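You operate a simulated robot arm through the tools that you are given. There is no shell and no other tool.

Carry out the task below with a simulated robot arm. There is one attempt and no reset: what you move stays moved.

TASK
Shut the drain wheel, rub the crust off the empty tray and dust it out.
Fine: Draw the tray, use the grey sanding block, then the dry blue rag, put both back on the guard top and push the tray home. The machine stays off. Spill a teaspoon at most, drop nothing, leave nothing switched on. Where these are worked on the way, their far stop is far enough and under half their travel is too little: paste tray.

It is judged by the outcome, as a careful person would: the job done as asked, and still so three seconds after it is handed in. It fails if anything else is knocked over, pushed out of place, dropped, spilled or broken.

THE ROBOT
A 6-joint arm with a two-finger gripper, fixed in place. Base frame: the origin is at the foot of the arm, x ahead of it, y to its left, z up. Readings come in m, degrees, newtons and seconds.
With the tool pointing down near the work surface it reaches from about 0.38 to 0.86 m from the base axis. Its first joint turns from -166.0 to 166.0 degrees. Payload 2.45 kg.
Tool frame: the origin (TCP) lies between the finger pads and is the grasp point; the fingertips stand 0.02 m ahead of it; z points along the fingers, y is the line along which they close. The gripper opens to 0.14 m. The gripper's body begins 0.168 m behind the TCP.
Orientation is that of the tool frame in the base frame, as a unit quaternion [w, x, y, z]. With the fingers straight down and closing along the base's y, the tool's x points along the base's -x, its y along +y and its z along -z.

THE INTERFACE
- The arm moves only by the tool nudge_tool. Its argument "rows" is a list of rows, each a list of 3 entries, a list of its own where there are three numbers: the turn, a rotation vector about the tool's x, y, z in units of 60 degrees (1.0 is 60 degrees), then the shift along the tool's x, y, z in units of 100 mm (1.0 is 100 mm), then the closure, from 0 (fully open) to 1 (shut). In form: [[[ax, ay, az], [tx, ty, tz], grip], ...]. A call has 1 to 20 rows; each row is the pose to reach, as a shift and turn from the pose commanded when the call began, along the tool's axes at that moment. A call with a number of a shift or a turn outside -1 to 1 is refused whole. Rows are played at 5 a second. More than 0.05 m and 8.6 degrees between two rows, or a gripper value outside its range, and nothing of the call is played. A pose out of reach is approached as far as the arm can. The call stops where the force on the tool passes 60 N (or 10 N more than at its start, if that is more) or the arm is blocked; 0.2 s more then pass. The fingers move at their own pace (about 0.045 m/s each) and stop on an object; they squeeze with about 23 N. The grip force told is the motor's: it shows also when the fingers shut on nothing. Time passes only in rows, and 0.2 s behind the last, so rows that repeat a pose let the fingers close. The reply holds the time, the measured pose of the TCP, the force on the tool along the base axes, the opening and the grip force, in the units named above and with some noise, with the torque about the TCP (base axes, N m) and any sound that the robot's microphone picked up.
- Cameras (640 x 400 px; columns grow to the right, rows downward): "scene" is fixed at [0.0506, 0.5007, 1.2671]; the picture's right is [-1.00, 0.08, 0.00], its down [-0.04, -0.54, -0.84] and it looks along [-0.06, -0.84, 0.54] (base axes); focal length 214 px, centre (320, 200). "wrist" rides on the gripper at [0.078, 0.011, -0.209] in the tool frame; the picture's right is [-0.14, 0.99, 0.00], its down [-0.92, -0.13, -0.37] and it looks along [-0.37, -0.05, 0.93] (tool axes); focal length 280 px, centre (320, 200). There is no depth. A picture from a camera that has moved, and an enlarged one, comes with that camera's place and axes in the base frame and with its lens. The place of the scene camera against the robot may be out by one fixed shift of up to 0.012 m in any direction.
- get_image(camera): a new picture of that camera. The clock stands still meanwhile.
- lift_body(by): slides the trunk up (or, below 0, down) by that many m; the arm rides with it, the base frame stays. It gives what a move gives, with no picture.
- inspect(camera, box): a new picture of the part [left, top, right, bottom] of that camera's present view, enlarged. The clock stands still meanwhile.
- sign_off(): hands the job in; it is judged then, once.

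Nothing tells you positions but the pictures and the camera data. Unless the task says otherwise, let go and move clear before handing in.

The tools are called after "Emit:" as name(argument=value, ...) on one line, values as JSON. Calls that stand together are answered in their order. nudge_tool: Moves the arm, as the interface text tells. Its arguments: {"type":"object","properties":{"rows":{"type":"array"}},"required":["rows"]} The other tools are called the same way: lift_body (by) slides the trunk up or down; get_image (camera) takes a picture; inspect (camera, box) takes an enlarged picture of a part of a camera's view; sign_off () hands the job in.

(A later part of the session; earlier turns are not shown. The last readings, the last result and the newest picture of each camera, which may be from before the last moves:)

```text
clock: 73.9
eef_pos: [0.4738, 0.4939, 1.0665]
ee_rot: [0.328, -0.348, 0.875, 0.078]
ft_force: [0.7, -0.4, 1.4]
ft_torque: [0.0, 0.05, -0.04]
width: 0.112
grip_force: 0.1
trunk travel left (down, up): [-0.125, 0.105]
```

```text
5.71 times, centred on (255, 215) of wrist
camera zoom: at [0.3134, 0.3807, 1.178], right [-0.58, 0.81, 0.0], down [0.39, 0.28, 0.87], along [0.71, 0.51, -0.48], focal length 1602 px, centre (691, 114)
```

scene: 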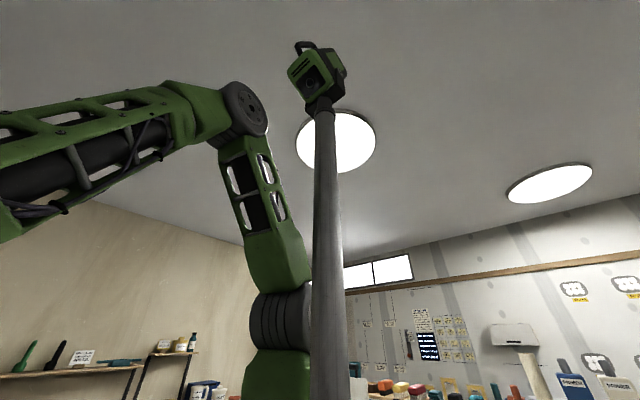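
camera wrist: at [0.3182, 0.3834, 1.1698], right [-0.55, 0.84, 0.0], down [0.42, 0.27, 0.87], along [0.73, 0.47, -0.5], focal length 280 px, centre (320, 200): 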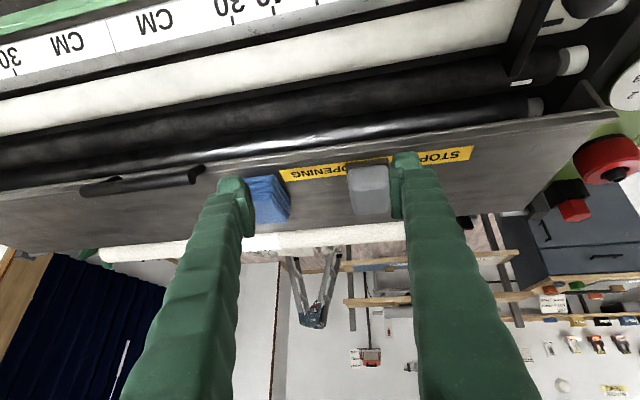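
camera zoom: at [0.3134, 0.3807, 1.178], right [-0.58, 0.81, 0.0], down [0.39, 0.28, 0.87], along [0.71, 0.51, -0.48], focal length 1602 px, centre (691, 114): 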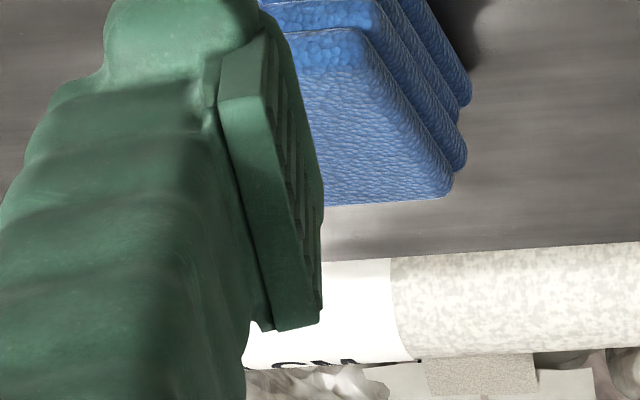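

Emit:
inspect(camera="wrist", box=[310, 140, 400, 196])

```text
7.11 times, centred on (355, 168) of wrist
camera zoom: at [0.3134, 0.3807, 1.178], right [-0.58, 0.81, 0.0], down [0.39, 0.28, 0.87], along [0.71, 0.51, -0.48], focal length 1994 px, centre (71, 428)
```

zoom: 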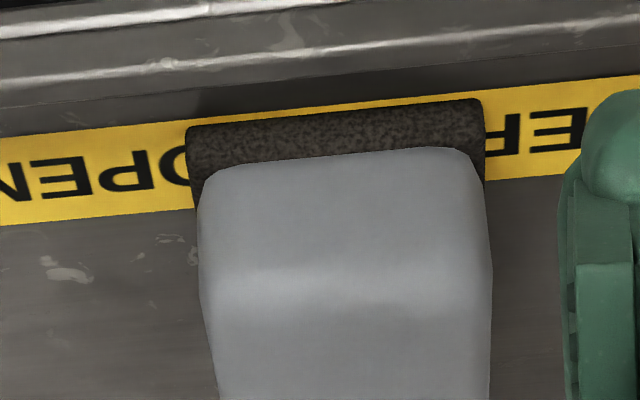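

The block is about 30 mm tall on the guard (surface z≈0.942). I'll return to a straight-down tool above the block.

Emit:
nudge_tool(rows=[[[-0.0206, 0.1298, -0.0044], [-0.167, 0.035, 0.054], 0.2], [[-0.0411, 0.2596, -0.0087], [-0.334, 0.071, 0.108], 0.2], [[-0.0617, 0.3893, -0.0131], [-0.5, 0.106, 0.162], 0.2], [[-0.0822, 0.5191, -0.0174], [-0.668, 0.142, 0.216], 0.2], [[-0.1028, 0.6489, -0.0218], [-0.835, 0.177, 0.27], 0.2], [[-0.1028, 0.6489, -0.0218], [-0.835, 0.177, 0.27], 0.2]])

```text
clock: 75.3
eef_pos: [0.5206, 0.5643, 1.0977]
ee_rot: [-0.001, -0.382, 0.924, 0.001]
ft_force: [0.1, 0.0, -0.2]
ft_torque: [-0.03, 0.0, 0.05]
width: 0.1121
grip_force: 0.1
out of reach, approached as far as the arm can: row 1, 2
trunk travel left (down, up): [-0.125, 0.105]
```

Emit:
nudge_tool(rows=[[[0, 0, 0], [-0.3, 0.05, 0.1], 0.2], [[0, 0, 0], [-0.6, 0.1, 0.3], 0.2], [[0, 0, 0], [-0.83, 0.145, 0.5], 0.2], [[0, 0, 0], [-0.83, 0.145, 0.68], 0.2], [[0, 0, 0], [-0.83, 0.145, 0.68], 0.2]])

Emit:
get_image(camera="wrist")

```text
clock: 76.5
eef_pos: [0.5663, 0.6299, 1.028]
ee_rot: [-0.001, -0.382, 0.924, -0.001]
ft_force: [0.2, -0.6, -0.1]
ft_torque: [0.03, 0.01, -0.02]
width: 0.1119
grip_force: 0.1
out of reach, approached as far as the arm can: row 3, 4
trunk travel left (down, up): [-0.125, 0.105]
```

```text
taken
camera wrist: at [0.5029, 0.5829, 1.2371], right [-0.6, 0.8, 0.0], down [0.74, 0.56, 0.37], along [0.29, 0.22, -0.93], focal length 280 px, centre (320, 200)
```

wrist: 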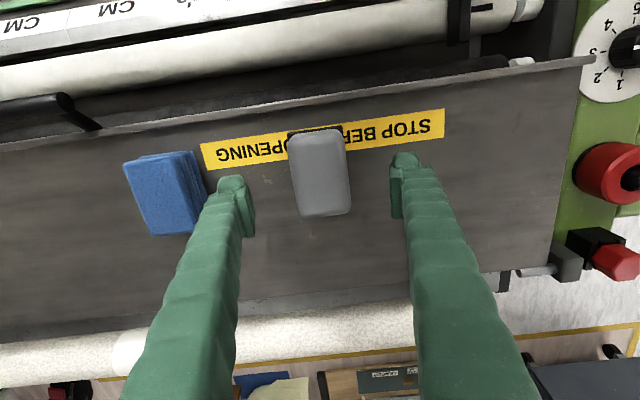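

The block is centred under the tool. I'll narrow the fingers to 90 mm and descend around the block.

Emit:
nudge_tool(rows=[[[0, 0, 0], [0, 0, 0.15], 0.357], [[0, 0, 0], [0, 0, 0.3], 0.357], [[0, 0, 0], [0, 0, 0.42], 0.357], [[0, 0, 0], [0, 0, 0.52], 0.357], [[0, 0, 0], [0, 0, 0.57], 0.357], [[0, 0, 0], [0, 0, 0.57], 0.357]])

Emit:
get_image(camera="wrist")

```text
clock: 77.9
eef_pos: [0.5679, 0.6311, 0.9706]
ee_rot: [0.001, -0.382, 0.924, 0.001]
ft_force: [-0.1, -0.2, -0.5]
ft_torque: [0.02, -0.01, 0.02]
width: 0.0899
grip_force: 0.1
trunk travel left (down, up): [-0.125, 0.105]
```

```text
taken
camera wrist: at [0.5033, 0.5833, 1.1801], right [-0.6, 0.8, 0.0], down [0.74, 0.56, 0.37], along [0.3, 0.22, -0.93], focal length 280 px, centre (320, 200)
```

wrist: 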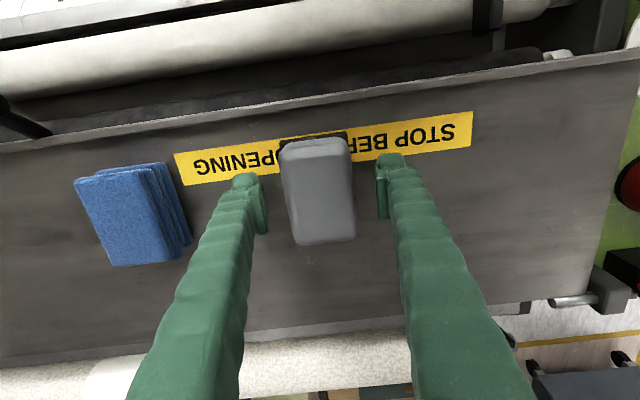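

Emit:
nudge_tool(rows=[[[0, 0, 0], [0, 0, 0], 0.5], [[0, 0, 0], [0, 0, 0], 0.6], [[0, 0, 0], [0, 0, 0], 0.75], [[0, 0, 0], [0, 0, 0], 0.9], [[0, 0, 0], [0, 0, 0], 0.9]])

Emit:
inspect(camera="wrist", box=[220, 110, 420, 260])

```text
clock: 79.1
eef_pos: [0.5683, 0.6321, 0.9703]
ee_rot: [0.001, -0.381, 0.925, 0.001]
ft_force: [0.9, -0.4, 0.2]
ft_torque: [-0.05, -0.03, 0.05]
width: 0.0551
grip_force: 22.8
trunk travel left (down, up): [-0.125, 0.105]
```

```text
2.67 times, centred on (320, 185) of wrist
camera zoom: at [0.5034, 0.5832, 1.1803], right [-0.6, 0.8, 0.0], down [0.74, 0.56, 0.37], along [0.3, 0.22, -0.93], focal length 748 px, centre (320, 240)
```

zoom: 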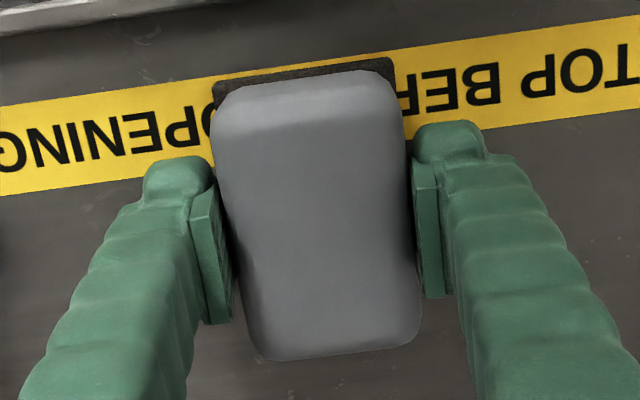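

Gripped at 55 mm. I'll lift it straight up and check that it comes along.

Emit:
nudge_tool(rows=[[[0, 0, 0], [0, 0, -0.1], 1.0], [[0, 0, 0], [0, 0, -0.3], 1.0], [[0, 0, 0], [0, 0, -0.6], 1.0], [[0, 0, 0], [0, 0, -0.9], 1.0], [[0, 0, 0], [0, 0, -0.9], 1.0]])

Emit:
get_image(camera="wrist")

```text
clock: 80.3
eef_pos: [0.5653, 0.6284, 1.0593]
ee_rot: [-0.001, -0.382, 0.924, -0.001]
ft_force: [0.4, 0.8, -1.1]
ft_torque: [-0.02, 0.01, 0.0]
width: 0.0552
grip_force: 23.1
out of reach, approached as far as the arm can: row 3, 4, 5
trunk travel left (down, up): [-0.125, 0.105]
```

```text
taken
camera wrist: at [0.5018, 0.5815, 1.2698], right [-0.6, 0.8, 0.0], down [0.74, 0.56, 0.37], along [0.29, 0.22, -0.93], focal length 280 px, centre (320, 200)
```

wrist: 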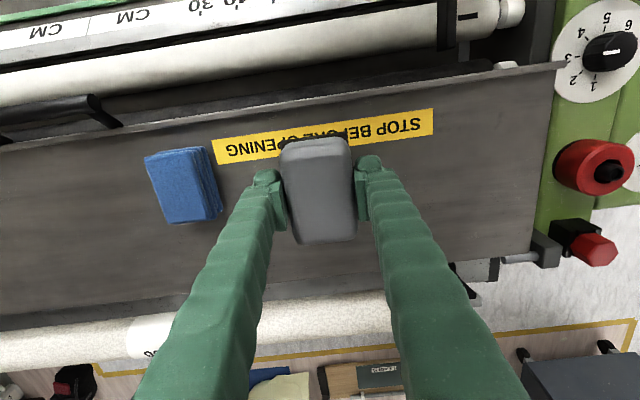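

The block is held securely. I'll carry it at a safe height over the rollers to above the crust in the tray.

Emit:
nudge_tool(rows=[[[0, 0, 0], [0.3, -0.15, 0], 1.0], [[0, 0, 0], [0.6, -0.3, 0], 1.0], [[0, 0, 0], [0.89, -0.435, 0], 1.0]])

Emit:
nudge_tool(rows=[[[0, 0, 0], [0.3, -0.15, 0], 1.0], [[0, 0, 0], [0.6, -0.3, 0], 1.0], [[0, 0, 0], [0.89, -0.435, 0], 1.0]])

Emit:
nudge_tool(rows=[[[0, 0, 0], [0.3, -0.15, 0], 1.0], [[0, 0, 0], [0.6, -0.3, 0], 1.0], [[0, 0, 0], [0.89, -0.435, 0], 1.0]])

Emit:
nudge_tool(rows=[[[0, 0, 0], [0.3, -0.15, 0], 1.0], [[0, 0, 0], [0.6, -0.3, 0.1], 1.0], [[0, 0, 0], [0.88, -0.435, 0.4], 1.0], [[0, 0, 0], [0.88, -0.435, 0.8], 1.0], [[0, 0, 0], [0.88, -0.435, 0.8], 1.0]])

Emit:
get_image(camera="wrist")

```text
clock: 81.1
eef_pos: [0.5757, 0.617, 1.065]
ee_rot: [-0.002, -0.381, 0.925, -0.001]
ft_force: [1.0, 0.1, -0.6]
ft_torque: [0.0, -0.01, 0.02]
width: 0.0552
grip_force: 23.6
out of reach, approached as far as the arm can: row 1, 2, 3
trunk travel left (down, up): [-0.125, 0.105]
```

```text
clock: 81.9
eef_pos: [0.588, 0.6054, 1.0671]
ee_rot: [-0.002, -0.382, 0.924, -0.001]
ft_force: [0.6, -0.8, -1.8]
ft_torque: [0.01, 0.0, 0.0]
width: 0.0553
grip_force: 22.6
out of reach, approached as far as the arm can: row 1, 2, 3
trunk travel left (down, up): [-0.125, 0.105]
```

```text
clock: 82.7
eef_pos: [0.6011, 0.5933, 1.0717]
ee_rot: [-0.003, -0.382, 0.924, 0.0]
ft_force: [-0.4, 0.1, -2.0]
ft_torque: [0.01, 0.0, 0.04]
width: 0.0551
grip_force: 22.8
out of reach, approached as far as the arm can: row 1, 2, 3
trunk travel left (down, up): [-0.125, 0.105]
```

```text
clock: 83.9
eef_pos: [0.6244, 0.5757, 1.0385]
ee_rot: [-0.001, -0.382, 0.924, 0.0]
ft_force: [0.2, -0.8, -1.3]
ft_torque: [0.01, 0.01, 0.0]
width: 0.0551
grip_force: 22.9
out of reach, approached as far as the arm can: row 1, 2, 3, 4, 5
trunk travel left (down, up): [-0.125, 0.105]
```

```text
taken
camera wrist: at [0.5601, 0.5285, 1.2488], right [-0.6, 0.8, 0.0], down [0.74, 0.56, 0.37], along [0.29, 0.22, -0.93], focal length 280 px, centre (320, 200)
```

wrist: 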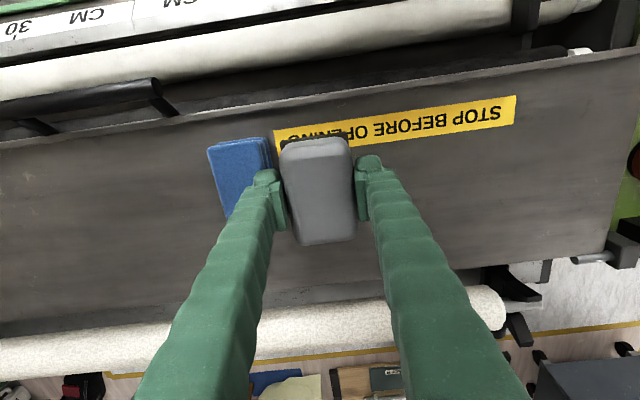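

The arm got stuck fully stretched (inward moves weren't followed), though nothing was touched. Raising the trunk and lowering the tool relative to it should bend the elbow again.

Emit:
lift_body(by=0.09)

Emit:
nudge_tool(rows=[[[0, 0, 0], [0.1, 0.1, 0.15], 1.0], [[0, 0, 0], [0.2, 0.2, 0.3], 1.0], [[0, 0, 0], [0.3, 0.3, 0.5], 1.0], [[0, 0, 0], [0.3, 0.3, 0.5], 1.0]])

```text
clock: 85.1
eef_pos: [0.6235, 0.5754, 1.1282]
ee_rot: [-0.001, -0.383, 0.924, 0.0]
ft_force: [0.3, 0.4, -1.6]
ft_torque: [0.01, 0.05, -0.01]
width: 0.0551
grip_force: 22.8
trunk travel left (down, up): [-0.215, 0.015]
```

```text
clock: 86.1
eef_pos: [0.6017, 0.597, 1.078]
ee_rot: [-0.004, -0.381, 0.925, -0.001]
ft_force: [-1.1, 0.2, -1.1]
ft_torque: [0.02, 0.02, 0.04]
width: 0.0551
grip_force: 22.9
out of reach, approached as far as the arm can: row 1, 2, 3, 4
trunk travel left (down, up): [-0.215, 0.015]
```

Emit:
nudge_tool(rows=[[[0, 0, 0], [0, 0.1, 0.2], 1.0], [[0, 0, 0], [0, 0.2, 0.4], 1.0], [[0, 0, 0], [0, 0.2, 0.6], 1.0], [[0, 0, 0], [0.05, 0.2, 0.7], 1.0], [[0, 0, 0], [0.1, 0.2, 0.7], 1.0]])

Emit:
nudge_tool(rows=[[[0, 0, 0], [0.1, 0, 0], 1.0], [[0, 0, 0], [0.2, 0, 0], 1.0], [[0, 0, 0], [0.3, 0, 0], 1.0]])

Emit:
get_image(camera="scene")

```text
clock: 87.3
eef_pos: [0.5805, 0.6047, 1.0072]
ee_rot: [-0.001, -0.382, 0.924, -0.001]
ft_force: [-0.7, 0.2, -1.7]
ft_torque: [0.01, -0.01, -0.01]
width: 0.0551
grip_force: 22.8
trunk travel left (down, up): [-0.215, 0.015]
```

```text
clock: 88.1
eef_pos: [0.558, 0.5823, 1.0089]
ee_rot: [-0.002, -0.381, 0.925, 0.0]
ft_force: [-0.3, 0.1, -0.8]
ft_torque: [0.01, -0.01, -0.03]
width: 0.0552
grip_force: 22.7
trunk travel left (down, up): [-0.215, 0.015]
```

```text
taken
```

scene: 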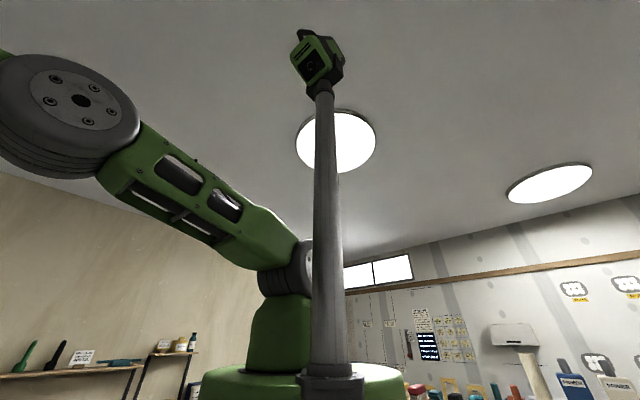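

The arm is free again. Now I'll carry the block inward and toward the crust, rising slightly as the radius shrinks.

Emit:
nudge_tool(rows=[[[0, 0, 0], [0.3, 0, 0], 1.0], [[0, 0, 0], [0.6, -0.1, -0.1], 1.0], [[0, 0, 0], [0.9, -0.3, -0.2], 1.0]])

Emit:
nudge_tool(rows=[[[0, 0, 0], [0.3, -0.15, 0], 1.0], [[0, 0, 0], [0.6, -0.3, 0], 1.0], [[0, 0, 0], [0.9, -0.45, 0], 1.0]])

Emit:
nudge_tool(rows=[[[0, 0, 0], [0.35, -0.2, 0], 1.0], [[0, 0, 0], [0.7, -0.4, 0], 1.0], [[0, 0, 0], [1.0, -0.6, 0], 1.0], [[0, 0, 0], [1.0, -0.6, 0], 1.0]])

Emit:
get_image(camera="wrist")

```text
clock: 88.9
eef_pos: [0.513, 0.4969, 1.029]
ee_rot: [-0.001, -0.382, 0.924, -0.001]
ft_force: [-0.1, 0.5, -1.6]
ft_torque: [0.04, 0.0, 0.01]
width: 0.0551
grip_force: 22.7
trunk travel left (down, up): [-0.215, 0.015]
```

```text
clock: 89.7
eef_pos: [0.4819, 0.4015, 1.0302]
ee_rot: [0.0, -0.382, 0.924, 0.0]
ft_force: [-0.4, -0.3, -2.2]
ft_torque: [0.01, -0.04, 0.0]
width: 0.0551
grip_force: 23.1
trunk travel left (down, up): [-0.215, 0.015]
```

```text
clock: 90.7
eef_pos: [0.4533, 0.2875, 1.0299]
ee_rot: [-0.001, -0.381, 0.924, 0.0]
ft_force: [0.8, 0.0, -1.2]
ft_torque: [-0.01, 0.0, -0.02]
width: 0.0549
grip_force: 23.1
trunk travel left (down, up): [-0.215, 0.015]
```

```text
taken
camera wrist: at [0.3897, 0.2406, 1.2389], right [-0.6, 0.8, 0.0], down [0.74, 0.56, 0.37], along [0.29, 0.22, -0.93], focal length 280 px, centre (320, 200)
```

wrist: 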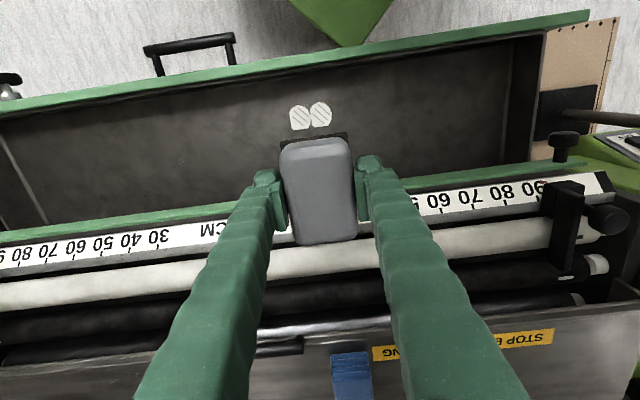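

The block is right above the tray with the crust visible just ahead. I'll centre over the crust and descend into the tray.

Emit:
nudge_tool(rows=[[[0, 0, 0], [0.2, -0.13, 0.2], 1.0], [[0, 0, 0], [0.33, -0.13, 0.5], 1.0], [[0, 0, 0], [0.33, -0.13, 0.8], 1.0], [[0, 0, 0], [0.33, -0.13, 1.0], 1.0]])

Emit:
nudge_tool(rows=[[[0, 0, 0], [0, 0, 0.3], 1.0], [[0, 0, 0], [0, 0, 0.6], 1.0], [[0, 0, 0], [0, 0, 0.9], 1.0], [[0, 0, 0], [0, 0, 1.0], 1.0]])

Emit:
get_image(camera="wrist")

```text
clock: 91.7
eef_pos: [0.4413, 0.257, 0.9284]
ee_rot: [-0.001, -0.382, 0.924, 0.0]
ft_force: [-0.1, -0.8, -1.2]
ft_torque: [0.02, 0.04, 0.01]
width: 0.0552
grip_force: 22.5
trunk travel left (down, up): [-0.215, 0.015]
```

```text
clock: 92.7
eef_pos: [0.4391, 0.2566, 0.8292]
ee_rot: [-0.002, -0.382, 0.924, 0.0]
ft_force: [0.5, 1.1, -1.0]
ft_torque: [0.02, -0.01, 0.0]
width: 0.0549
grip_force: 23.1
trunk travel left (down, up): [-0.215, 0.015]
```

```text
taken
camera wrist: at [0.3759, 0.209, 1.0394], right [-0.6, 0.8, 0.0], down [0.74, 0.56, 0.37], along [0.29, 0.22, -0.93], focal length 280 px, centre (320, 200)
```

wrist: 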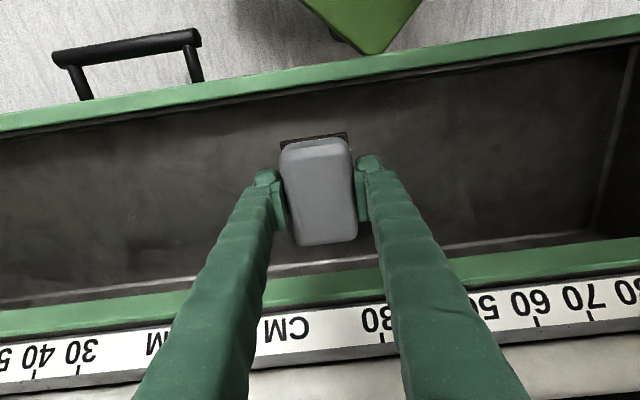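

Emit:
nudge_tool(rows=[[[0, 0, 0], [0, 0, 0.3], 1.0], [[0, 0, 0], [0, 0, 0.6], 1.0], [[0, 0, 0], [0, 0, 0.9], 1.0], [[0, 0, 0], [0, 0, 1.0], 1.0]])

Emit:
nudge_tool(rows=[[[0, 0, 0], [0, 0, 0.05], 1.0], [[0, 0, 0], [0, 0, 0.1], 1.0], [[0, 0, 0], [0, 0, 0.13], 1.0]])

```text
clock: 93.7
eef_pos: [0.4385, 0.2569, 0.7285]
ee_rot: [-0.002, -0.382, 0.924, 0.0]
ft_force: [-0.4, -0.1, -1.8]
ft_torque: [-0.01, -0.02, 0.0]
width: 0.0552
grip_force: 22.9
trunk travel left (down, up): [-0.215, 0.015]
```

```text
clock: 94.5
eef_pos: [0.4391, 0.2562, 0.7194]
ee_rot: [0.0, -0.382, 0.924, 0.0]
ft_force: [-4.7, 1.5, 33.0]
ft_torque: [0.28, -0.1, 0.03]
width: 0.0552
grip_force: 23.5
trunk travel left (down, up): [-0.215, 0.015]
```

Contact at TCP z≈0.719 with 33 N. I'll ease the pressure to roughly 15 N and rub back and forth along the tray across both crust cells.

Emit:
nudge_tool(rows=[[[0, 0, 0], [0, 0, -0.02], 1.0], [[0, 0, 0], [0, 0.15, -0.02], 1.0], [[0, 0, 0], [0, 0.3, -0.02], 1.0], [[0, 0, 0], [0, 0.4, -0.02], 1.0], [[0, 0, 0], [0, 0.25, -0.02], 1.0], [[0, 0, 0], [0, 0.1, -0.02], 1.0], [[0, 0, 0], [0, -0.1, -0.02], 1.0], [[0, 0, 0], [0, -0.25, -0.02], 1.0], [[0, 0, 0], [0, -0.4, -0.02], 1.0], [[0, 0, 0], [0, -0.25, -0.02], 1.0], [[0, 0, 0], [0, -0.1, -0.02], 1.0], [[0, 0, 0], [0, 0.1, -0.02], 1.0], [[0, 0, 0], [0, 0.25, -0.02], 1.0], [[0, 0, 0], [0, 0.4, -0.02], 1.0], [[0, 0, 0], [0, 0.2, -0.02], 1.0], [[0, 0, 0], [0, 0, -0.02], 1.0], [[0, 0, 0], [0, -0.2, -0.02], 1.0], [[0, 0, 0], [0, -0.4, -0.02], 1.0], [[0, 0, 0], [0, -0.2, -0.02], 1.0], [[0, 0, 0], [0, 0, -0.02], 1.0]])

```text
clock: 98.7
eef_pos: [0.4402, 0.2558, 0.7183]
ee_rot: [-0.002, -0.382, 0.924, -0.002]
ft_force: [0.8, -1.6, 1.3]
ft_torque: [-0.16, 0.01, 0.1]
width: 0.0551
grip_force: 23.1
trunk travel left (down, up): [-0.215, 0.015]
```

Emit:
nudge_tool(rows=[[[0, 0, 0], [0, 0, -0.3], 1.0], [[0, 0, 0], [0, 0.3, -0.5], 1.0], [[0, 0, 0], [0, 0.6, -0.6], 1.0], [[0, 0, 0], [0, 0.9, -0.6], 1.0], [[0, 0, 0], [0, 0.9, -0.6], 1.0]])

Emit:
get_image(camera="wrist")

```text
clock: 99.9
eef_pos: [0.3758, 0.3192, 0.7792]
ee_rot: [-0.002, -0.381, 0.925, -0.001]
ft_force: [-0.5, 0.8, -1.9]
ft_torque: [-0.03, 0.01, -0.04]
width: 0.0553
grip_force: 23.0
trunk travel left (down, up): [-0.215, 0.015]
```

```text
taken
camera wrist: at [0.3127, 0.2719, 0.9886], right [-0.6, 0.8, 0.0], down [0.74, 0.56, 0.37], along [0.29, 0.22, -0.93], focal length 280 px, centre (320, 200)
```

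wrist: 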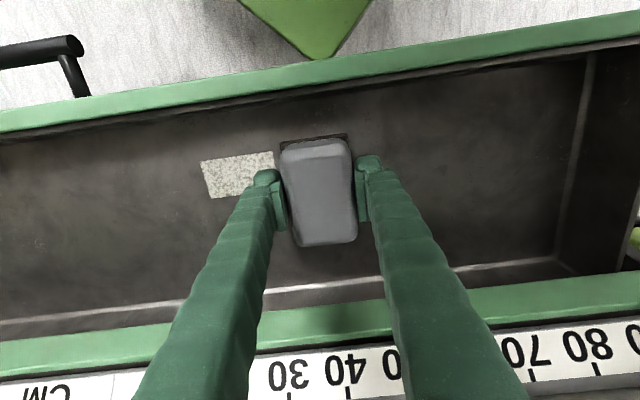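

Emit:
inspect(camera="wrist", box=[180, 130, 290, 215])

```text
4.71 times, centred on (235, 172) of wrist
camera zoom: at [0.3127, 0.2719, 0.9886], right [-0.6, 0.8, 0.0], down [0.74, 0.56, 0.37], along [0.29, 0.22, -0.93], focal length 1320 px, centre (720, 329)
```

zoom: 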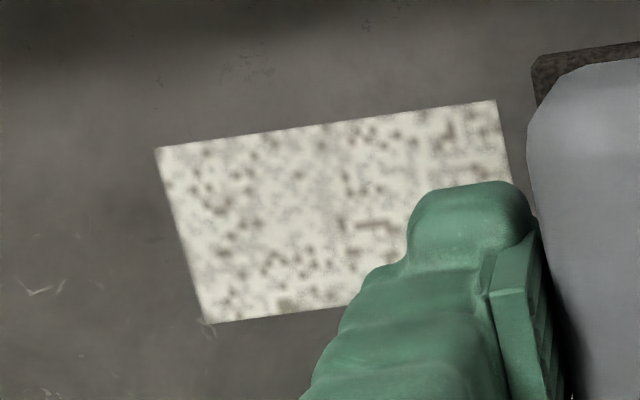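

Emit:
nudge_tool(rows=[[[0, 0, 0], [0, 0.3, -0.3], 1.0], [[0, 0, 0], [0, 0.6, -0.6], 1.0], [[0, 0, 0], [0, 0.6, -0.6], 1.0]])

Emit:
inspect(camera="wrist", box=[160, 120, 290, 210])

```text
clock: 100.7
eef_pos: [0.3358, 0.3648, 0.8392]
ee_rot: [-0.001, -0.381, 0.925, -0.001]
ft_force: [-0.3, -0.2, -1.4]
ft_torque: [-0.02, -0.03, 0.01]
width: 0.0551
grip_force: 22.8
trunk travel left (down, up): [-0.215, 0.015]
```

```text
4.44 times, centred on (225, 165) of wrist
camera zoom: at [0.2711, 0.3174, 1.0498], right [-0.6, 0.8, 0.0], down [0.74, 0.56, 0.37], along [0.29, 0.22, -0.93], focal length 1246 px, centre (742, 356)
```

zoom: 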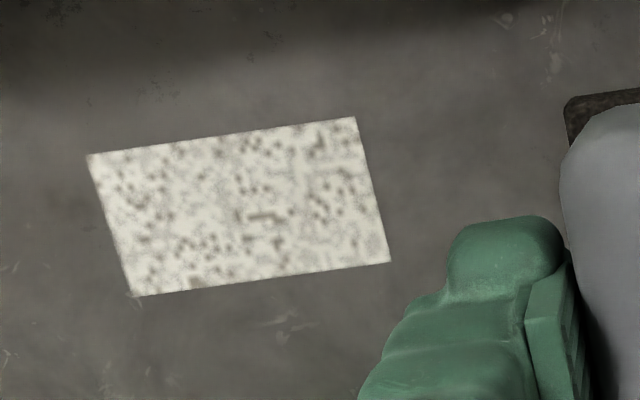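

The crust has been turned into a uniform patch of loose speckled dust. I'll give it one more firm pass with the block to be sure nothing is still stuck.

Emit:
nudge_tool(rows=[[[0, 0, 0], [0, -0.4, 0], 1.0], [[0, 0, 0], [0.04, -0.8, 0.1], 1.0], [[0, 0, 0], [0.04, -1.0, 0.3], 1.0]])

Emit:
nudge_tool(rows=[[[0, 0, 0], [0, -0.3, 0.2], 1.0], [[0, 0, 0], [0, -0.5, 0.5], 1.0], [[0, 0, 0], [0, -0.5, 0.75], 1.0], [[0, 0, 0], [0, -0.5, 0.85], 1.0], [[0, 0, 0], [0, -0.5, 0.9], 1.0]])

Emit:
nudge_tool(rows=[[[0, 0, 0], [0, 0, 0.02], 1.0], [[0, 0, 0], [0, 0, 0.04], 1.0], [[0, 0, 0], [0, 0, 0.04], 1.0]])

```text
clock: 101.5
eef_pos: [0.4024, 0.2903, 0.8086]
ee_rot: [-0.002, -0.381, 0.925, -0.001]
ft_force: [0.6, 1.1, -2.1]
ft_torque: [0.02, 0.02, 0.0]
width: 0.0552
grip_force: 22.6
trunk travel left (down, up): [-0.215, 0.015]
```

```text
clock: 102.7
eef_pos: [0.4363, 0.2548, 0.7191]
ee_rot: [-0.001, -0.381, 0.925, 0.0]
ft_force: [0.6, -1.1, 2.4]
ft_torque: [-0.1, 0.07, 0.08]
width: 0.0552
grip_force: 23.2
trunk travel left (down, up): [-0.215, 0.015]
```

```text
clock: 103.5
eef_pos: [0.4379, 0.254, 0.7169]
ee_rot: [0.0, -0.381, 0.925, 0.001]
ft_force: [1.7, -0.8, 38.8]
ft_torque: [-0.02, -0.03, 0.01]
width: 0.0556
grip_force: 23.0
trunk travel left (down, up): [-0.215, 0.015]
```

Emit:
nudge_tool(rows=[[[0, 0, 0], [0, 0, -0.022], 1.0], [[0, 0, 0], [0, 0.15, -0.022], 1.0], [[0, 0, 0], [0.1, 0.3, -0.022], 1.0], [[0, 0, 0], [0.1, 0.4, -0.022], 1.0], [[0, 0, 0], [0.1, 0.2, -0.022], 1.0], [[0, 0, 0], [0.1, 0, -0.022], 1.0], [[0, 0, 0], [0.1, -0.2, -0.022], 1.0], [[0, 0, 0], [0.1, -0.4, -0.022], 1.0], [[0, 0, 0], [-0.1, -0.4, -0.022], 1.0], [[0, 0, 0], [-0.1, -0.2, -0.022], 1.0], [[0, 0, 0], [-0.1, 0, -0.022], 1.0], [[0, 0, 0], [-0.1, 0.2, -0.022], 1.0], [[0, 0, 0], [-0.1, 0.4, -0.022], 1.0], [[0, 0, 0], [0, 0.3, -0.022], 1.0], [[0, 0, 0], [0, 0, -0.022], 1.0], [[0, 0, 0], [0, -0.3, -0.022], 1.0], [[0, 0, 0], [0, 0, -0.022], 1.0]])

Emit:
nudge_tool(rows=[[[0, 0, 0], [0, 0, -0.3], 1.0], [[0, 0, 0], [0, 0, -0.6], 1.0], [[0, 0, 0], [0, 0.3, -0.9], 1.0], [[0, 0, 0], [0, 0.6, -1.0], 1.0], [[0, 0, 0], [0, 0.9, -1.0], 1.0], [[0, 0, 0], [0, 0.9, -1.0], 1.0]])

Emit:
get_image(camera="wrist")

```text
clock: 107.1
eef_pos: [0.4376, 0.2515, 0.7173]
ee_rot: [-0.002, -0.382, 0.924, -0.001]
ft_force: [-0.9, 0.2, -0.9]
ft_torque: [-0.02, 0.02, 0.02]
width: 0.0553
grip_force: 23.1
trunk travel left (down, up): [-0.215, 0.015]
```

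```text
clock: 108.5
eef_pos: [0.3719, 0.3149, 0.8147]
ee_rot: [-0.001, -0.382, 0.924, -0.001]
ft_force: [0.2, 1.2, -1.1]
ft_torque: [-0.02, -0.02, 0.02]
width: 0.0552
grip_force: 23.2
trunk travel left (down, up): [-0.215, 0.015]
```

```text
taken
camera wrist: at [0.3079, 0.2674, 1.0249], right [-0.6, 0.8, 0.0], down [0.74, 0.56, 0.37], along [0.29, 0.22, -0.93], focal length 280 px, centre (320, 200)
```

wrist: 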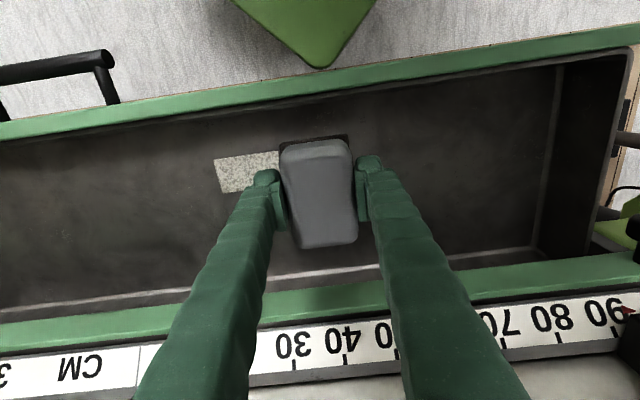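

Dust is loose and uniform, no hatched crust left. Now I'll carry the block back up and over to its original spot on the guard.

Emit:
nudge_tool(rows=[[[0, 0, 0], [0, 0, -0.35], 1.0], [[0, 0, 0], [0, 0, -0.7], 1.0], [[0, 0, 0], [0, 0, -1.0], 1.0]])

Emit:
nudge_tool(rows=[[[0, 0, 0], [0, 0, -0.35], 1.0], [[0, 0, 0], [0, 0, -0.7], 1.0], [[0, 0, 0], [0, 0, -1.0], 1.0], [[0, 0, 0], [0, 0, -1.0], 1.0]])

Emit:
nudge_tool(rows=[[[0, 0, 0], [-0.3, 0.1, -0.05], 1.0], [[0, 0, 0], [-0.6, 0.2, -0.1], 1.0], [[0, 0, 0], [-0.9, 0.3, -0.1], 1.0]])

Emit:
nudge_tool(rows=[[[0, 0, 0], [-0.3, 0.1, 0], 1.0], [[0, 0, 0], [-0.6, 0.2, 0], 1.0], [[0, 0, 0], [-0.9, 0.3, 0], 1.0]])

Emit:
nudge_tool(rows=[[[0, 0, 0], [-0.3, 0.1, 0], 1.0], [[0, 0, 0], [-0.6, 0.2, 0], 1.0], [[0, 0, 0], [-0.9, 0.26, 0.1], 1.0], [[0, 0, 0], [-0.9, 0.26, 0.1], 1.0]])

Emit:
get_image(camera="wrist")

```text
clock: 109.3
eef_pos: [0.3712, 0.3158, 0.9172]
ee_rot: [-0.001, -0.382, 0.924, -0.001]
ft_force: [-1.1, 0.4, -1.0]
ft_torque: [0.02, -0.04, -0.03]
width: 0.0552
grip_force: 23.4
trunk travel left (down, up): [-0.215, 0.015]
```

```text
clock: 110.3
eef_pos: [0.3725, 0.3179, 1.0173]
ee_rot: [-0.002, -0.381, 0.924, 0.0]
ft_force: [-0.1, -0.2, -1.3]
ft_torque: [-0.02, 0.03, -0.01]
width: 0.0555
grip_force: 23.4
trunk travel left (down, up): [-0.215, 0.015]
```

```text
clock: 111.1
eef_pos: [0.417, 0.4013, 1.0263]
ee_rot: [-0.003, -0.381, 0.925, -0.001]
ft_force: [-0.8, -0.8, 0.3]
ft_torque: [-0.04, 0.02, -0.01]
width: 0.0553
grip_force: 22.8
trunk travel left (down, up): [-0.215, 0.015]
```

```text
clock: 111.9
eef_pos: [0.4611, 0.4863, 1.025]
ee_rot: [-0.002, -0.382, 0.924, -0.002]
ft_force: [0.6, -0.7, -1.6]
ft_torque: [-0.04, -0.03, -0.01]
width: 0.055
grip_force: 22.9
trunk travel left (down, up): [-0.215, 0.015]
```

```text
clock: 112.9
eef_pos: [0.5051, 0.5686, 1.0151]
ee_rot: [-0.002, -0.382, 0.924, 0.0]
ft_force: [0.5, 0.1, -1.4]
ft_torque: [0.0, 0.03, 0.01]
width: 0.0553
grip_force: 23.0
trunk travel left (down, up): [-0.215, 0.015]
```

```text
taken
camera wrist: at [0.4414, 0.5205, 1.2252], right [-0.6, 0.8, 0.0], down [0.74, 0.56, 0.37], along [0.29, 0.22, -0.93], focal length 280 px, centre (320, 200)
```

wrist: 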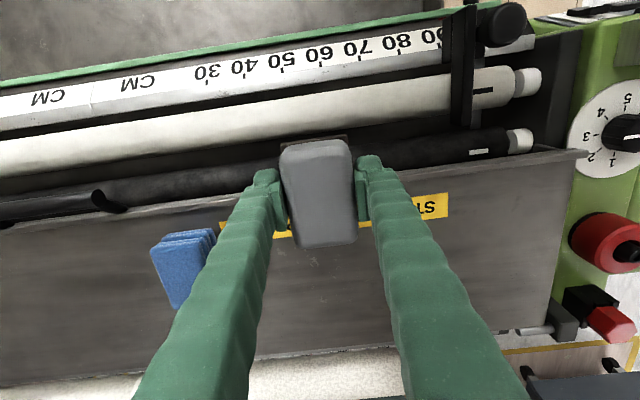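

Emit:
nudge_tool(rows=[[[0, 0, 0], [-0.3, 0, 0.05], 1.0], [[0, 0, 0], [-0.6, 0, 0.1], 1.0], [[0, 0, 0], [-0.89, 0, 0.15], 1.0], [[0, 0, 0], [-0.89, 0, 0.15], 1.0]])

Emit:
get_image(camera="wrist")

```text
clock: 113.9
eef_pos: [0.5645, 0.626, 0.9982]
ee_rot: [-0.003, -0.382, 0.924, -0.002]
ft_force: [-0.6, 0.0, -1.7]
ft_torque: [0.0, 0.0, -0.02]
width: 0.0555
grip_force: 23.3
out of reach, approached as far as the arm can: row 3, 4
trunk travel left (down, up): [-0.215, 0.015]
```

```text
taken
camera wrist: at [0.4999, 0.5788, 1.2085], right [-0.6, 0.8, 0.0], down [0.74, 0.56, 0.36], along [0.29, 0.22, -0.93], focal length 280 px, centre (320, 200)
```

wrist: 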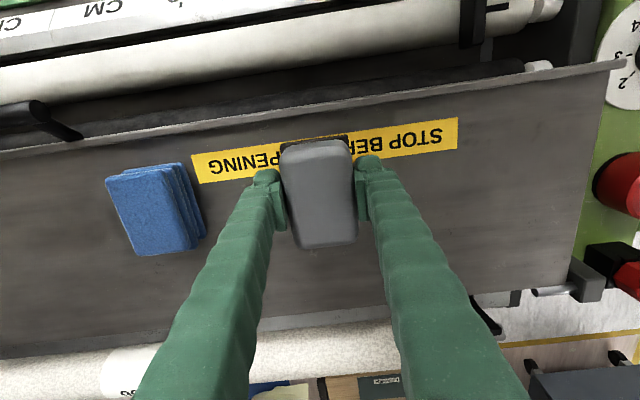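

I'm at the edge of reach because the trunk is high. I'll pull in a little, raise the tool, and lower the trunk by the same amount so the far spot is comfortably reachable.

Emit:
nudge_tool(rows=[[[0, 0, 0], [0.2, 0, -0.05], 1.0], [[0, 0, 0], [0.4, 0, -0.1], 1.0], [[0, 0, 0], [0.6, 0, -0.3], 1.0], [[0, 0, 0], [0.6, 0, -0.6], 1.0], [[0, 0, 0], [0.6, 0, -0.8], 1.0]])

Emit:
lift_body(by=-0.09)

```text
clock: 115.1
eef_pos: [0.5202, 0.5843, 1.0803]
ee_rot: [-0.002, -0.381, 0.924, -0.001]
ft_force: [0.4, -0.5, -1.0]
ft_torque: [0.01, 0.01, -0.01]
width: 0.0553
grip_force: 23.4
trunk travel left (down, up): [-0.215, 0.015]
```

```text
clock: 116.4
eef_pos: [0.5206, 0.5843, 0.9917]
ee_rot: [-0.001, -0.382, 0.924, 0.0]
ft_force: [-0.8, -1.1, -1.1]
ft_torque: [0.03, 0.0, 0.02]
width: 0.0551
grip_force: 22.9
trunk travel left (down, up): [-0.125, 0.105]
```

Emit:
nudge_tool(rows=[[[0, 0, 0], [-0.3, 0, 0], 1.0], [[0, 0, 0], [-0.55, 0, 0], 1.0], [[0, 0, 0], [-0.67, 0, 0], 1.0], [[0, 0, 0], [-0.67, 0, 0], 1.0]])

Emit:
nudge_tool(rows=[[[0, 0, 0], [0, 0, 0.07], 1.0], [[0, 0, 0], [0, 0, 0.14], 1.0], [[0, 0, 0], [0, 0, 0.19], 1.0], [[0, 0, 0], [0, 0, 0.19], 1.0]])

Emit:
get_image(camera="wrist")

```text
clock: 117.4
eef_pos: [0.5672, 0.6307, 0.9906]
ee_rot: [-0.002, -0.382, 0.924, -0.001]
ft_force: [0.1, 0.0, -1.3]
ft_torque: [-0.01, 0.02, -0.03]
width: 0.0552
grip_force: 22.9
trunk travel left (down, up): [-0.125, 0.105]
```

```text
clock: 118.4
eef_pos: [0.5686, 0.6295, 0.9721]
ee_rot: [-0.001, -0.382, 0.924, -0.001]
ft_force: [0.7, -0.7, -0.5]
ft_torque: [0.04, 0.01, -0.03]
width: 0.0553
grip_force: 22.9
trunk travel left (down, up): [-0.125, 0.105]
```

```text
taken
camera wrist: at [0.5038, 0.5824, 1.1814], right [-0.6, 0.8, 0.0], down [0.74, 0.56, 0.37], along [0.29, 0.22, -0.93], focal length 280 px, centre (320, 200)
```

wrist: 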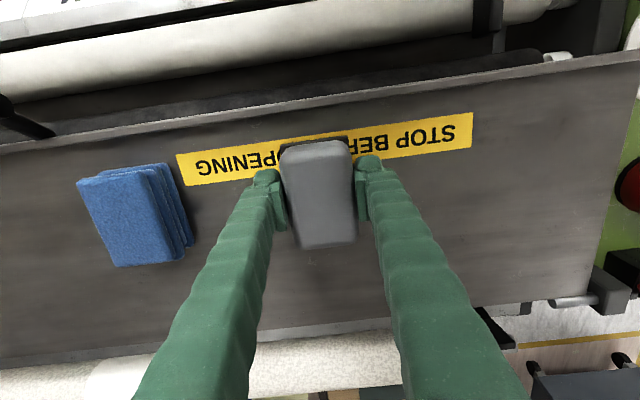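

Emit:
nudge_tool(rows=[[[0, 0, 0], [0, 0, 0.015], 1.0], [[0, 0, 0], [0, 0, 0.03], 1.0], [[0, 0, 0], [0, 0, 0.03], 1.0]])

```text
clock: 119.2
eef_pos: [0.5674, 0.6305, 0.9703]
ee_rot: [-0.002, -0.381, 0.924, -0.001]
ft_force: [-1.6, 0.2, -1.6]
ft_torque: [-0.01, -0.02, 0.01]
width: 0.0553
grip_force: 22.8
trunk travel left (down, up): [-0.125, 0.105]
```

Emit:
nudge_tool(rows=[[[0, 0, 0], [0, 0, 0.015], 1.0], [[0, 0, 0], [0, 0, 0.025], 1.0], [[0, 0, 0], [0, 0, 0.025], 1.0]])

```text
clock: 120.0
eef_pos: [0.5673, 0.6304, 0.9667]
ee_rot: [0.001, -0.382, 0.924, 0.001]
ft_force: [1.4, 3.4, 8.5]
ft_torque: [0.02, -0.05, 0.0]
width: 0.0556
grip_force: 23.2
trunk travel left (down, up): [-0.125, 0.105]
```

Touchdown with 8.5 N. I'll release the block and rise.

Emit:
nudge_tool(rows=[[[0, 0, 0], [0, 0, 0], 0.55], [[0, 0, 0], [0, 0, 0], 0.45], [[0, 0, 0], [0, 0, 0], 0.357], [[0, 0, 0], [0, 0, 0], 0.357], [[0, 0, 0], [0, 0, -0.1], 0.357], [[0, 0, 0], [0, 0, -0.35], 0.357], [[0, 0, 0], [0, 0, -0.55], 0.357], [[0, 0, 0], [0, 0, -0.55], 0.357]])

Emit:
get_image(camera="wrist")

```text
clock: 121.8
eef_pos: [0.5676, 0.6306, 1.0209]
ee_rot: [-0.001, -0.382, 0.924, 0.0]
ft_force: [-0.6, -0.9, 0.4]
ft_torque: [0.02, -0.03, 0.01]
width: 0.0901
grip_force: 0.2
out of reach, approached as far as the arm can: row 6
trunk travel left (down, up): [-0.125, 0.105]
```

```text
taken
camera wrist: at [0.5034, 0.5824, 1.2307], right [-0.6, 0.8, 0.0], down [0.74, 0.56, 0.37], along [0.29, 0.22, -0.93], focal length 280 px, centre (320, 200)
```

wrist: 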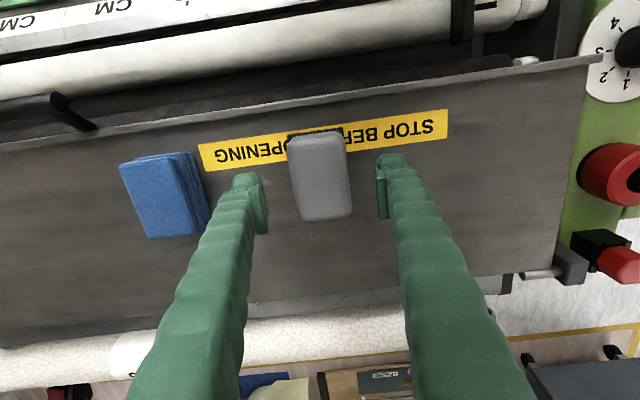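

The block is back on the guard. Now the rag: let me look closer at it.

Emit:
inspect(camera="wrist", box=[95, 130, 235, 260])

```text
3.08 times, centred on (165, 195) of wrist
camera zoom: at [0.5034, 0.5824, 1.2307], right [-0.6, 0.8, 0.0], down [0.74, 0.56, 0.37], along [0.29, 0.22, -0.93], focal length 863 px, centre (797, 215)
```

zoom: 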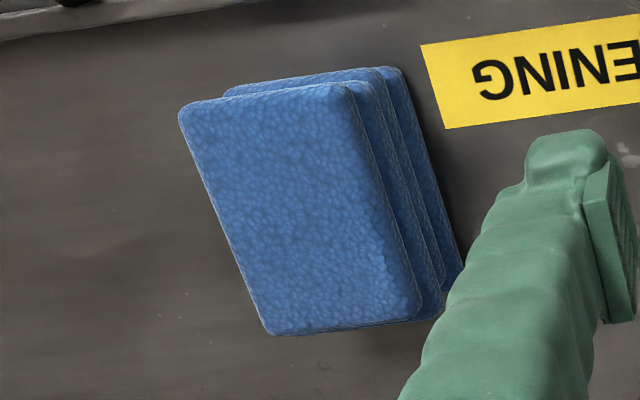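

The rag is aligned with the machine, about 82 × 55 mm, centred near n=0.851, a=−0.118. I'll move over it (gripping slightly toward the robot side for reach).

Emit:
nudge_tool(rows=[[[0, 0, 0], [0.1, -0.25, 0], 0.357], [[0, 0, 0], [0.12, -0.55, 0.05], 0.357], [[0, 0, 0], [0.12, -0.83, 0.1], 0.357]])

Emit:
nudge_tool(rows=[[[0, 0, 0], [0, -0.25, 0], 0.357], [[0, 0, 0], [0, -0.55, 0], 0.357], [[0, 0, 0], [0, -0.82, 0], 0.357], [[0, 0, 0], [0, -0.82, 0], 0.357]])

Emit:
get_image(camera="wrist")

```text
clock: 122.6
eef_pos: [0.6271, 0.5716, 1.0132]
ee_rot: [-0.004, -0.382, 0.924, -0.002]
ft_force: [-1.6, -0.3, 0.0]
ft_torque: [0.02, 0.0, -0.01]
width: 0.0902
grip_force: 0.0
out of reach, approached as far as the arm can: row 1, 2, 3
trunk travel left (down, up): [-0.125, 0.105]
```

```text
clock: 123.6
eef_pos: [0.6862, 0.5139, 1.0108]
ee_rot: [-0.001, -0.381, 0.925, -0.001]
ft_force: [0.5, 0.2, -0.9]
ft_torque: [0.02, 0.04, 0.01]
width: 0.0902
grip_force: 0.1
trunk travel left (down, up): [-0.125, 0.105]
```

```text
taken
camera wrist: at [0.6223, 0.4668, 1.2203], right [-0.6, 0.8, 0.0], down [0.74, 0.56, 0.36], along [0.29, 0.22, -0.93], focal length 280 px, centre (320, 200)
```

wrist: 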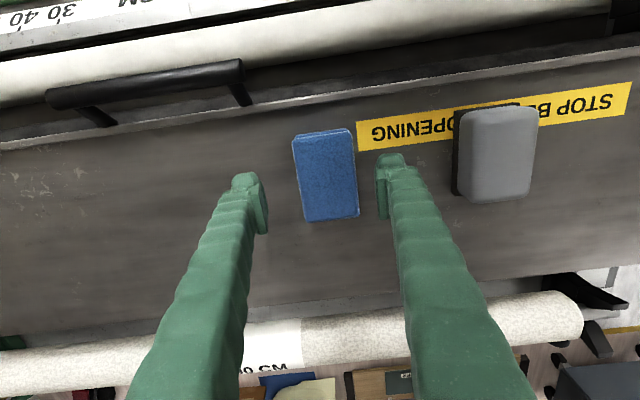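

Emit:
nudge_tool(rows=[[[0, 0, 0], [0.02, 0.045, 0.1], 0.357], [[0, 0, 0], [0.03, 0.045, 0.22], 0.357], [[0, 0, 0], [0.03, 0.045, 0.34], 0.357], [[0, 0, 0], [0.03, 0.045, 0.42], 0.357], [[0, 0, 0], [0.03, 0.045, 0.42], 0.357]])

Emit:
inspect(camera="wrist", box=[220, 100, 420, 260])

```text
clock: 124.8
eef_pos: [0.6805, 0.5168, 0.97]
ee_rot: [-0.001, -0.382, 0.924, -0.001]
ft_force: [0.7, 0.1, -1.1]
ft_torque: [0.03, 0.01, 0.01]
width: 0.09
grip_force: 0.1
trunk travel left (down, up): [-0.125, 0.105]
```

```text
2.50 times, centred on (320, 180) of wrist
camera zoom: at [0.6163, 0.4695, 1.1801], right [-0.6, 0.8, 0.0], down [0.74, 0.56, 0.36], along [0.29, 0.22, -0.93], focal length 701 px, centre (320, 250)
```

zoom: 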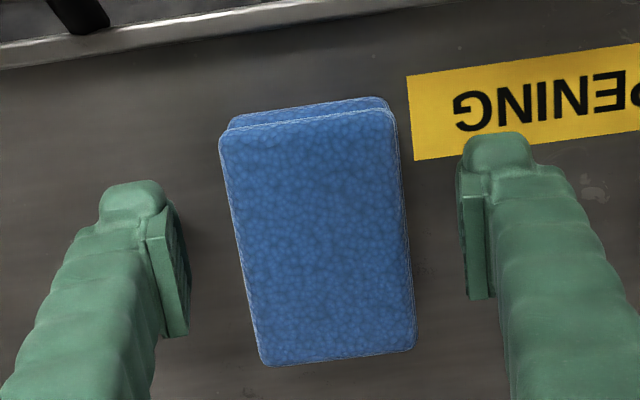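

Emit:
nudge_tool(rows=[[[0, 0, 0], [0, 0, 0], 0.5], [[0, 0, 0], [0, 0, 0], 0.6], [[0, 0, 0], [0, 0, 0], 0.75], [[0, 0, 0], [0, 0, 0], 0.9], [[0, 0, 0], [0, 0, 0], 0.9]])

Emit:
inspect(camera="wrist", box=[220, 100, 420, 260])

```text
clock: 126.0
eef_pos: [0.6801, 0.5162, 0.9694]
ee_rot: [-0.001, -0.382, 0.924, -0.001]
ft_force: [-0.3, 0.3, 0.0]
ft_torque: [0.01, 0.0, 0.01]
width: 0.0549
grip_force: 22.6
trunk travel left (down, up): [-0.125, 0.105]
```

```text
2.50 times, centred on (320, 180) of wrist
camera zoom: at [0.6164, 0.4696, 1.1801], right [-0.6, 0.8, 0.0], down [0.74, 0.56, 0.36], along [0.29, 0.22, -0.93], focal length 701 px, centre (320, 250)
```

zoom: 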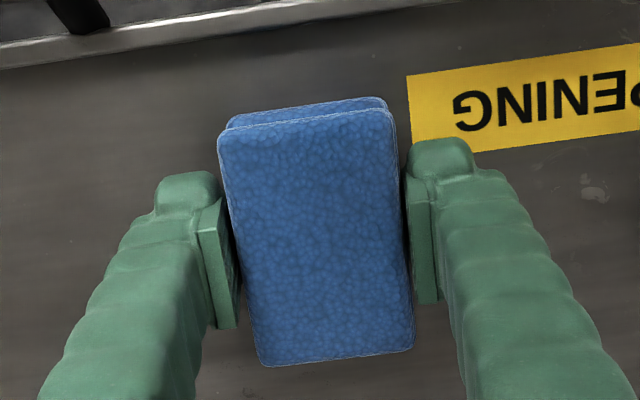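

Gripped the rag (55 mm). I'll lift it a little, move inward steering clear of the guard handle, then over to the tray.

Emit:
nudge_tool(rows=[[[0, 0, 0], [0, 0, -0.1], 1.0], [[0, 0, 0], [0, 0, -0.25], 1.0], [[0, 0, 0], [0.15, 0.1, -0.35], 1.0], [[0, 0, 0], [0.4, 0.2, -0.4], 1.0], [[0, 0, 0], [0.7, 0.3, -0.5], 1.0], [[0, 0, 0], [1.0, 0.3, -0.6], 1.0]])

Emit:
get_image(camera="wrist")

```text
clock: 127.4
eef_pos: [0.672, 0.5275, 1.012]
ee_rot: [-0.003, -0.382, 0.924, -0.001]
ft_force: [0.0, 0.4, -0.8]
ft_torque: [-0.01, 0.0, -0.03]
width: 0.0546
grip_force: 22.9
out of reach, approached as far as the arm can: row 3, 4, 5, 6
trunk travel left (down, up): [-0.125, 0.105]
```

```text
taken
camera wrist: at [0.6076, 0.4799, 1.2216], right [-0.6, 0.8, 0.0], down [0.74, 0.56, 0.36], along [0.29, 0.22, -0.93], focal length 280 px, centre (320, 200)
```

wrist: 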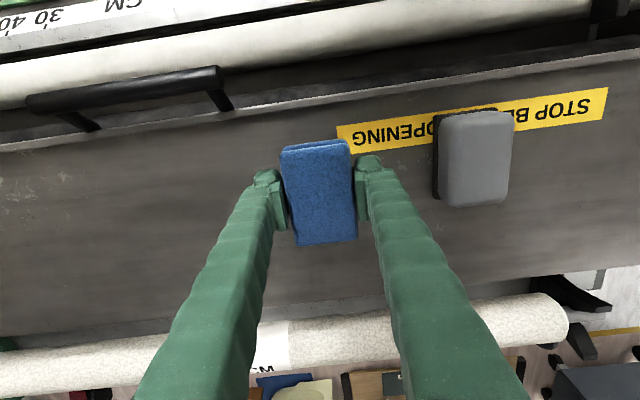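

Emit:
nudge_tool(rows=[[[0, 0, 0], [0, 0.05, 0.1], 1.0], [[0, 0, 0], [0, 0.05, 0.2], 1.0], [[0, 0, 0], [0.03, 0.05, 0.25], 1.0], [[0, 0, 0], [0.1, 0.05, 0.25], 1.0], [[0, 0, 0], [0.2, 0.05, 0.25], 1.0]])

```text
clock: 128.6
eef_pos: [0.667, 0.5318, 0.9847]
ee_rot: [-0.003, -0.381, 0.925, -0.001]
ft_force: [-0.6, 0.1, -0.7]
ft_torque: [-0.02, 0.01, 0.03]
width: 0.055
grip_force: 23.6
out of reach, approached as far as the arm can: row 4, 5
trunk travel left (down, up): [-0.125, 0.105]
```

Stretched again; I'll use the same cure: raise the trunk and lower the tool relative to it.

Emit:
lift_body(by=0.09)

Emit:
nudge_tool(rows=[[[0, 0, 0], [0, 0.0, 0.2], 1.0], [[0, 0, 0], [0, 0.0, 0.4], 1.0], [[0, 0, 0], [0, 0.0, 0.55], 1.0], [[0, 0, 0], [0.05, 0.0, 0.65], 1.0], [[0, 0, 0], [0.1, 0.0, 0.68], 1.0], [[0, 0, 0], [0.15, 0.0, 0.68], 1.0]])

```text
clock: 129.8
eef_pos: [0.6649, 0.5319, 1.0735]
ee_rot: [-0.003, -0.382, 0.924, -0.002]
ft_force: [0.4, -0.4, -1.0]
ft_torque: [-0.05, -0.03, -0.02]
width: 0.055
grip_force: 22.8
trunk travel left (down, up): [-0.215, 0.015]
```

```text
clock: 131.2
eef_pos: [0.6628, 0.5281, 1.0061]
ee_rot: [-0.005, -0.381, 0.924, -0.001]
ft_force: [0.4, -0.1, -1.0]
ft_torque: [-0.01, -0.02, 0.0]
width: 0.0545
grip_force: 22.4
out of reach, approached as far as the arm can: row 5, 6
trunk travel left (down, up): [-0.215, 0.015]
```

Emit:
nudge_tool(rows=[[[0, 0, 0], [0.05, 0.1, 0.03], 1.0], [[0, 0, 0], [0.1, 0.2, 0.05], 1.0], [[0, 0, 0], [0.15, 0.3, 0.1], 1.0], [[0, 0, 0], [0.2, 0.4, 0.1], 1.0], [[0, 0, 0], [0.3, 0.5, 0.1], 1.0]])

```text
clock: 132.4
eef_pos: [0.6297, 0.5606, 0.9935]
ee_rot: [-0.005, -0.381, 0.924, -0.001]
ft_force: [0.0, -0.2, -1.0]
ft_torque: [0.02, -0.02, -0.02]
width: 0.0549
grip_force: 23.2
out of reach, approached as far as the arm can: row 1, 2, 3, 4, 5
trunk travel left (down, up): [-0.215, 0.015]
```

Emit:
nudge_tool(rows=[[[0, 0, 0], [0, 0, -0.2], 1.0], [[0, 0, 0], [0, 0, -0.4], 1.0], [[0, 0, 0], [0, 0, -0.55], 1.0], [[0, 0, 0], [0.05, 0, -0.55], 1.0], [[0, 0, 0], [0.1, 0, -0.55], 1.0], [[0, 0, 0], [0.2, 0, -0.55], 1.0]])

```text
clock: 133.8
eef_pos: [0.634, 0.5639, 1.0468]
ee_rot: [-0.005, -0.382, 0.924, -0.002]
ft_force: [-0.5, -0.1, -1.1]
ft_torque: [0.03, 0.0, 0.02]
width: 0.0548
grip_force: 23.6
out of reach, approached as far as the arm can: row 3, 4, 5, 6
trunk travel left (down, up): [-0.215, 0.015]
```

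Emit:
nudge_tool(rows=[[[0, 0, 0], [0, -0.1, -0.3], 1.0], [[0, 0, 0], [0, -0.2, -0.6], 1.0], [[0, 0, 0], [0, -0.2, -0.9], 1.0], [[0, 0, 0], [0, -0.2, -0.9], 1.0]])

Emit:
nudge_tool(rows=[[[0, 0, 0], [0, 0.1, 0.2], 1.0], [[0, 0, 0], [0, 0.2, 0.4], 1.0], [[0, 0, 0], [0, 0.2, 0.6], 1.0], [[0, 0, 0], [0.03, 0.2, 0.8], 1.0], [[0, 0, 0], [0.05, 0.2, 0.9], 1.0]])

```text
clock: 134.8
eef_pos: [0.6468, 0.5513, 1.135]
ee_rot: [-0.004, -0.381, 0.924, -0.002]
ft_force: [-0.8, 0.7, -0.4]
ft_torque: [0.0, 0.01, -0.01]
width: 0.0549
grip_force: 23.1
trunk travel left (down, up): [-0.215, 0.015]
```

```text
clock: 136.0
eef_pos: [0.6341, 0.5651, 1.0447]
ee_rot: [-0.005, -0.381, 0.924, -0.002]
ft_force: [0.3, -0.2, 0.5]
ft_torque: [0.02, 0.02, -0.03]
width: 0.0552
grip_force: 23.1
out of reach, approached as far as the arm can: row 4, 5
trunk travel left (down, up): [-0.215, 0.015]
```

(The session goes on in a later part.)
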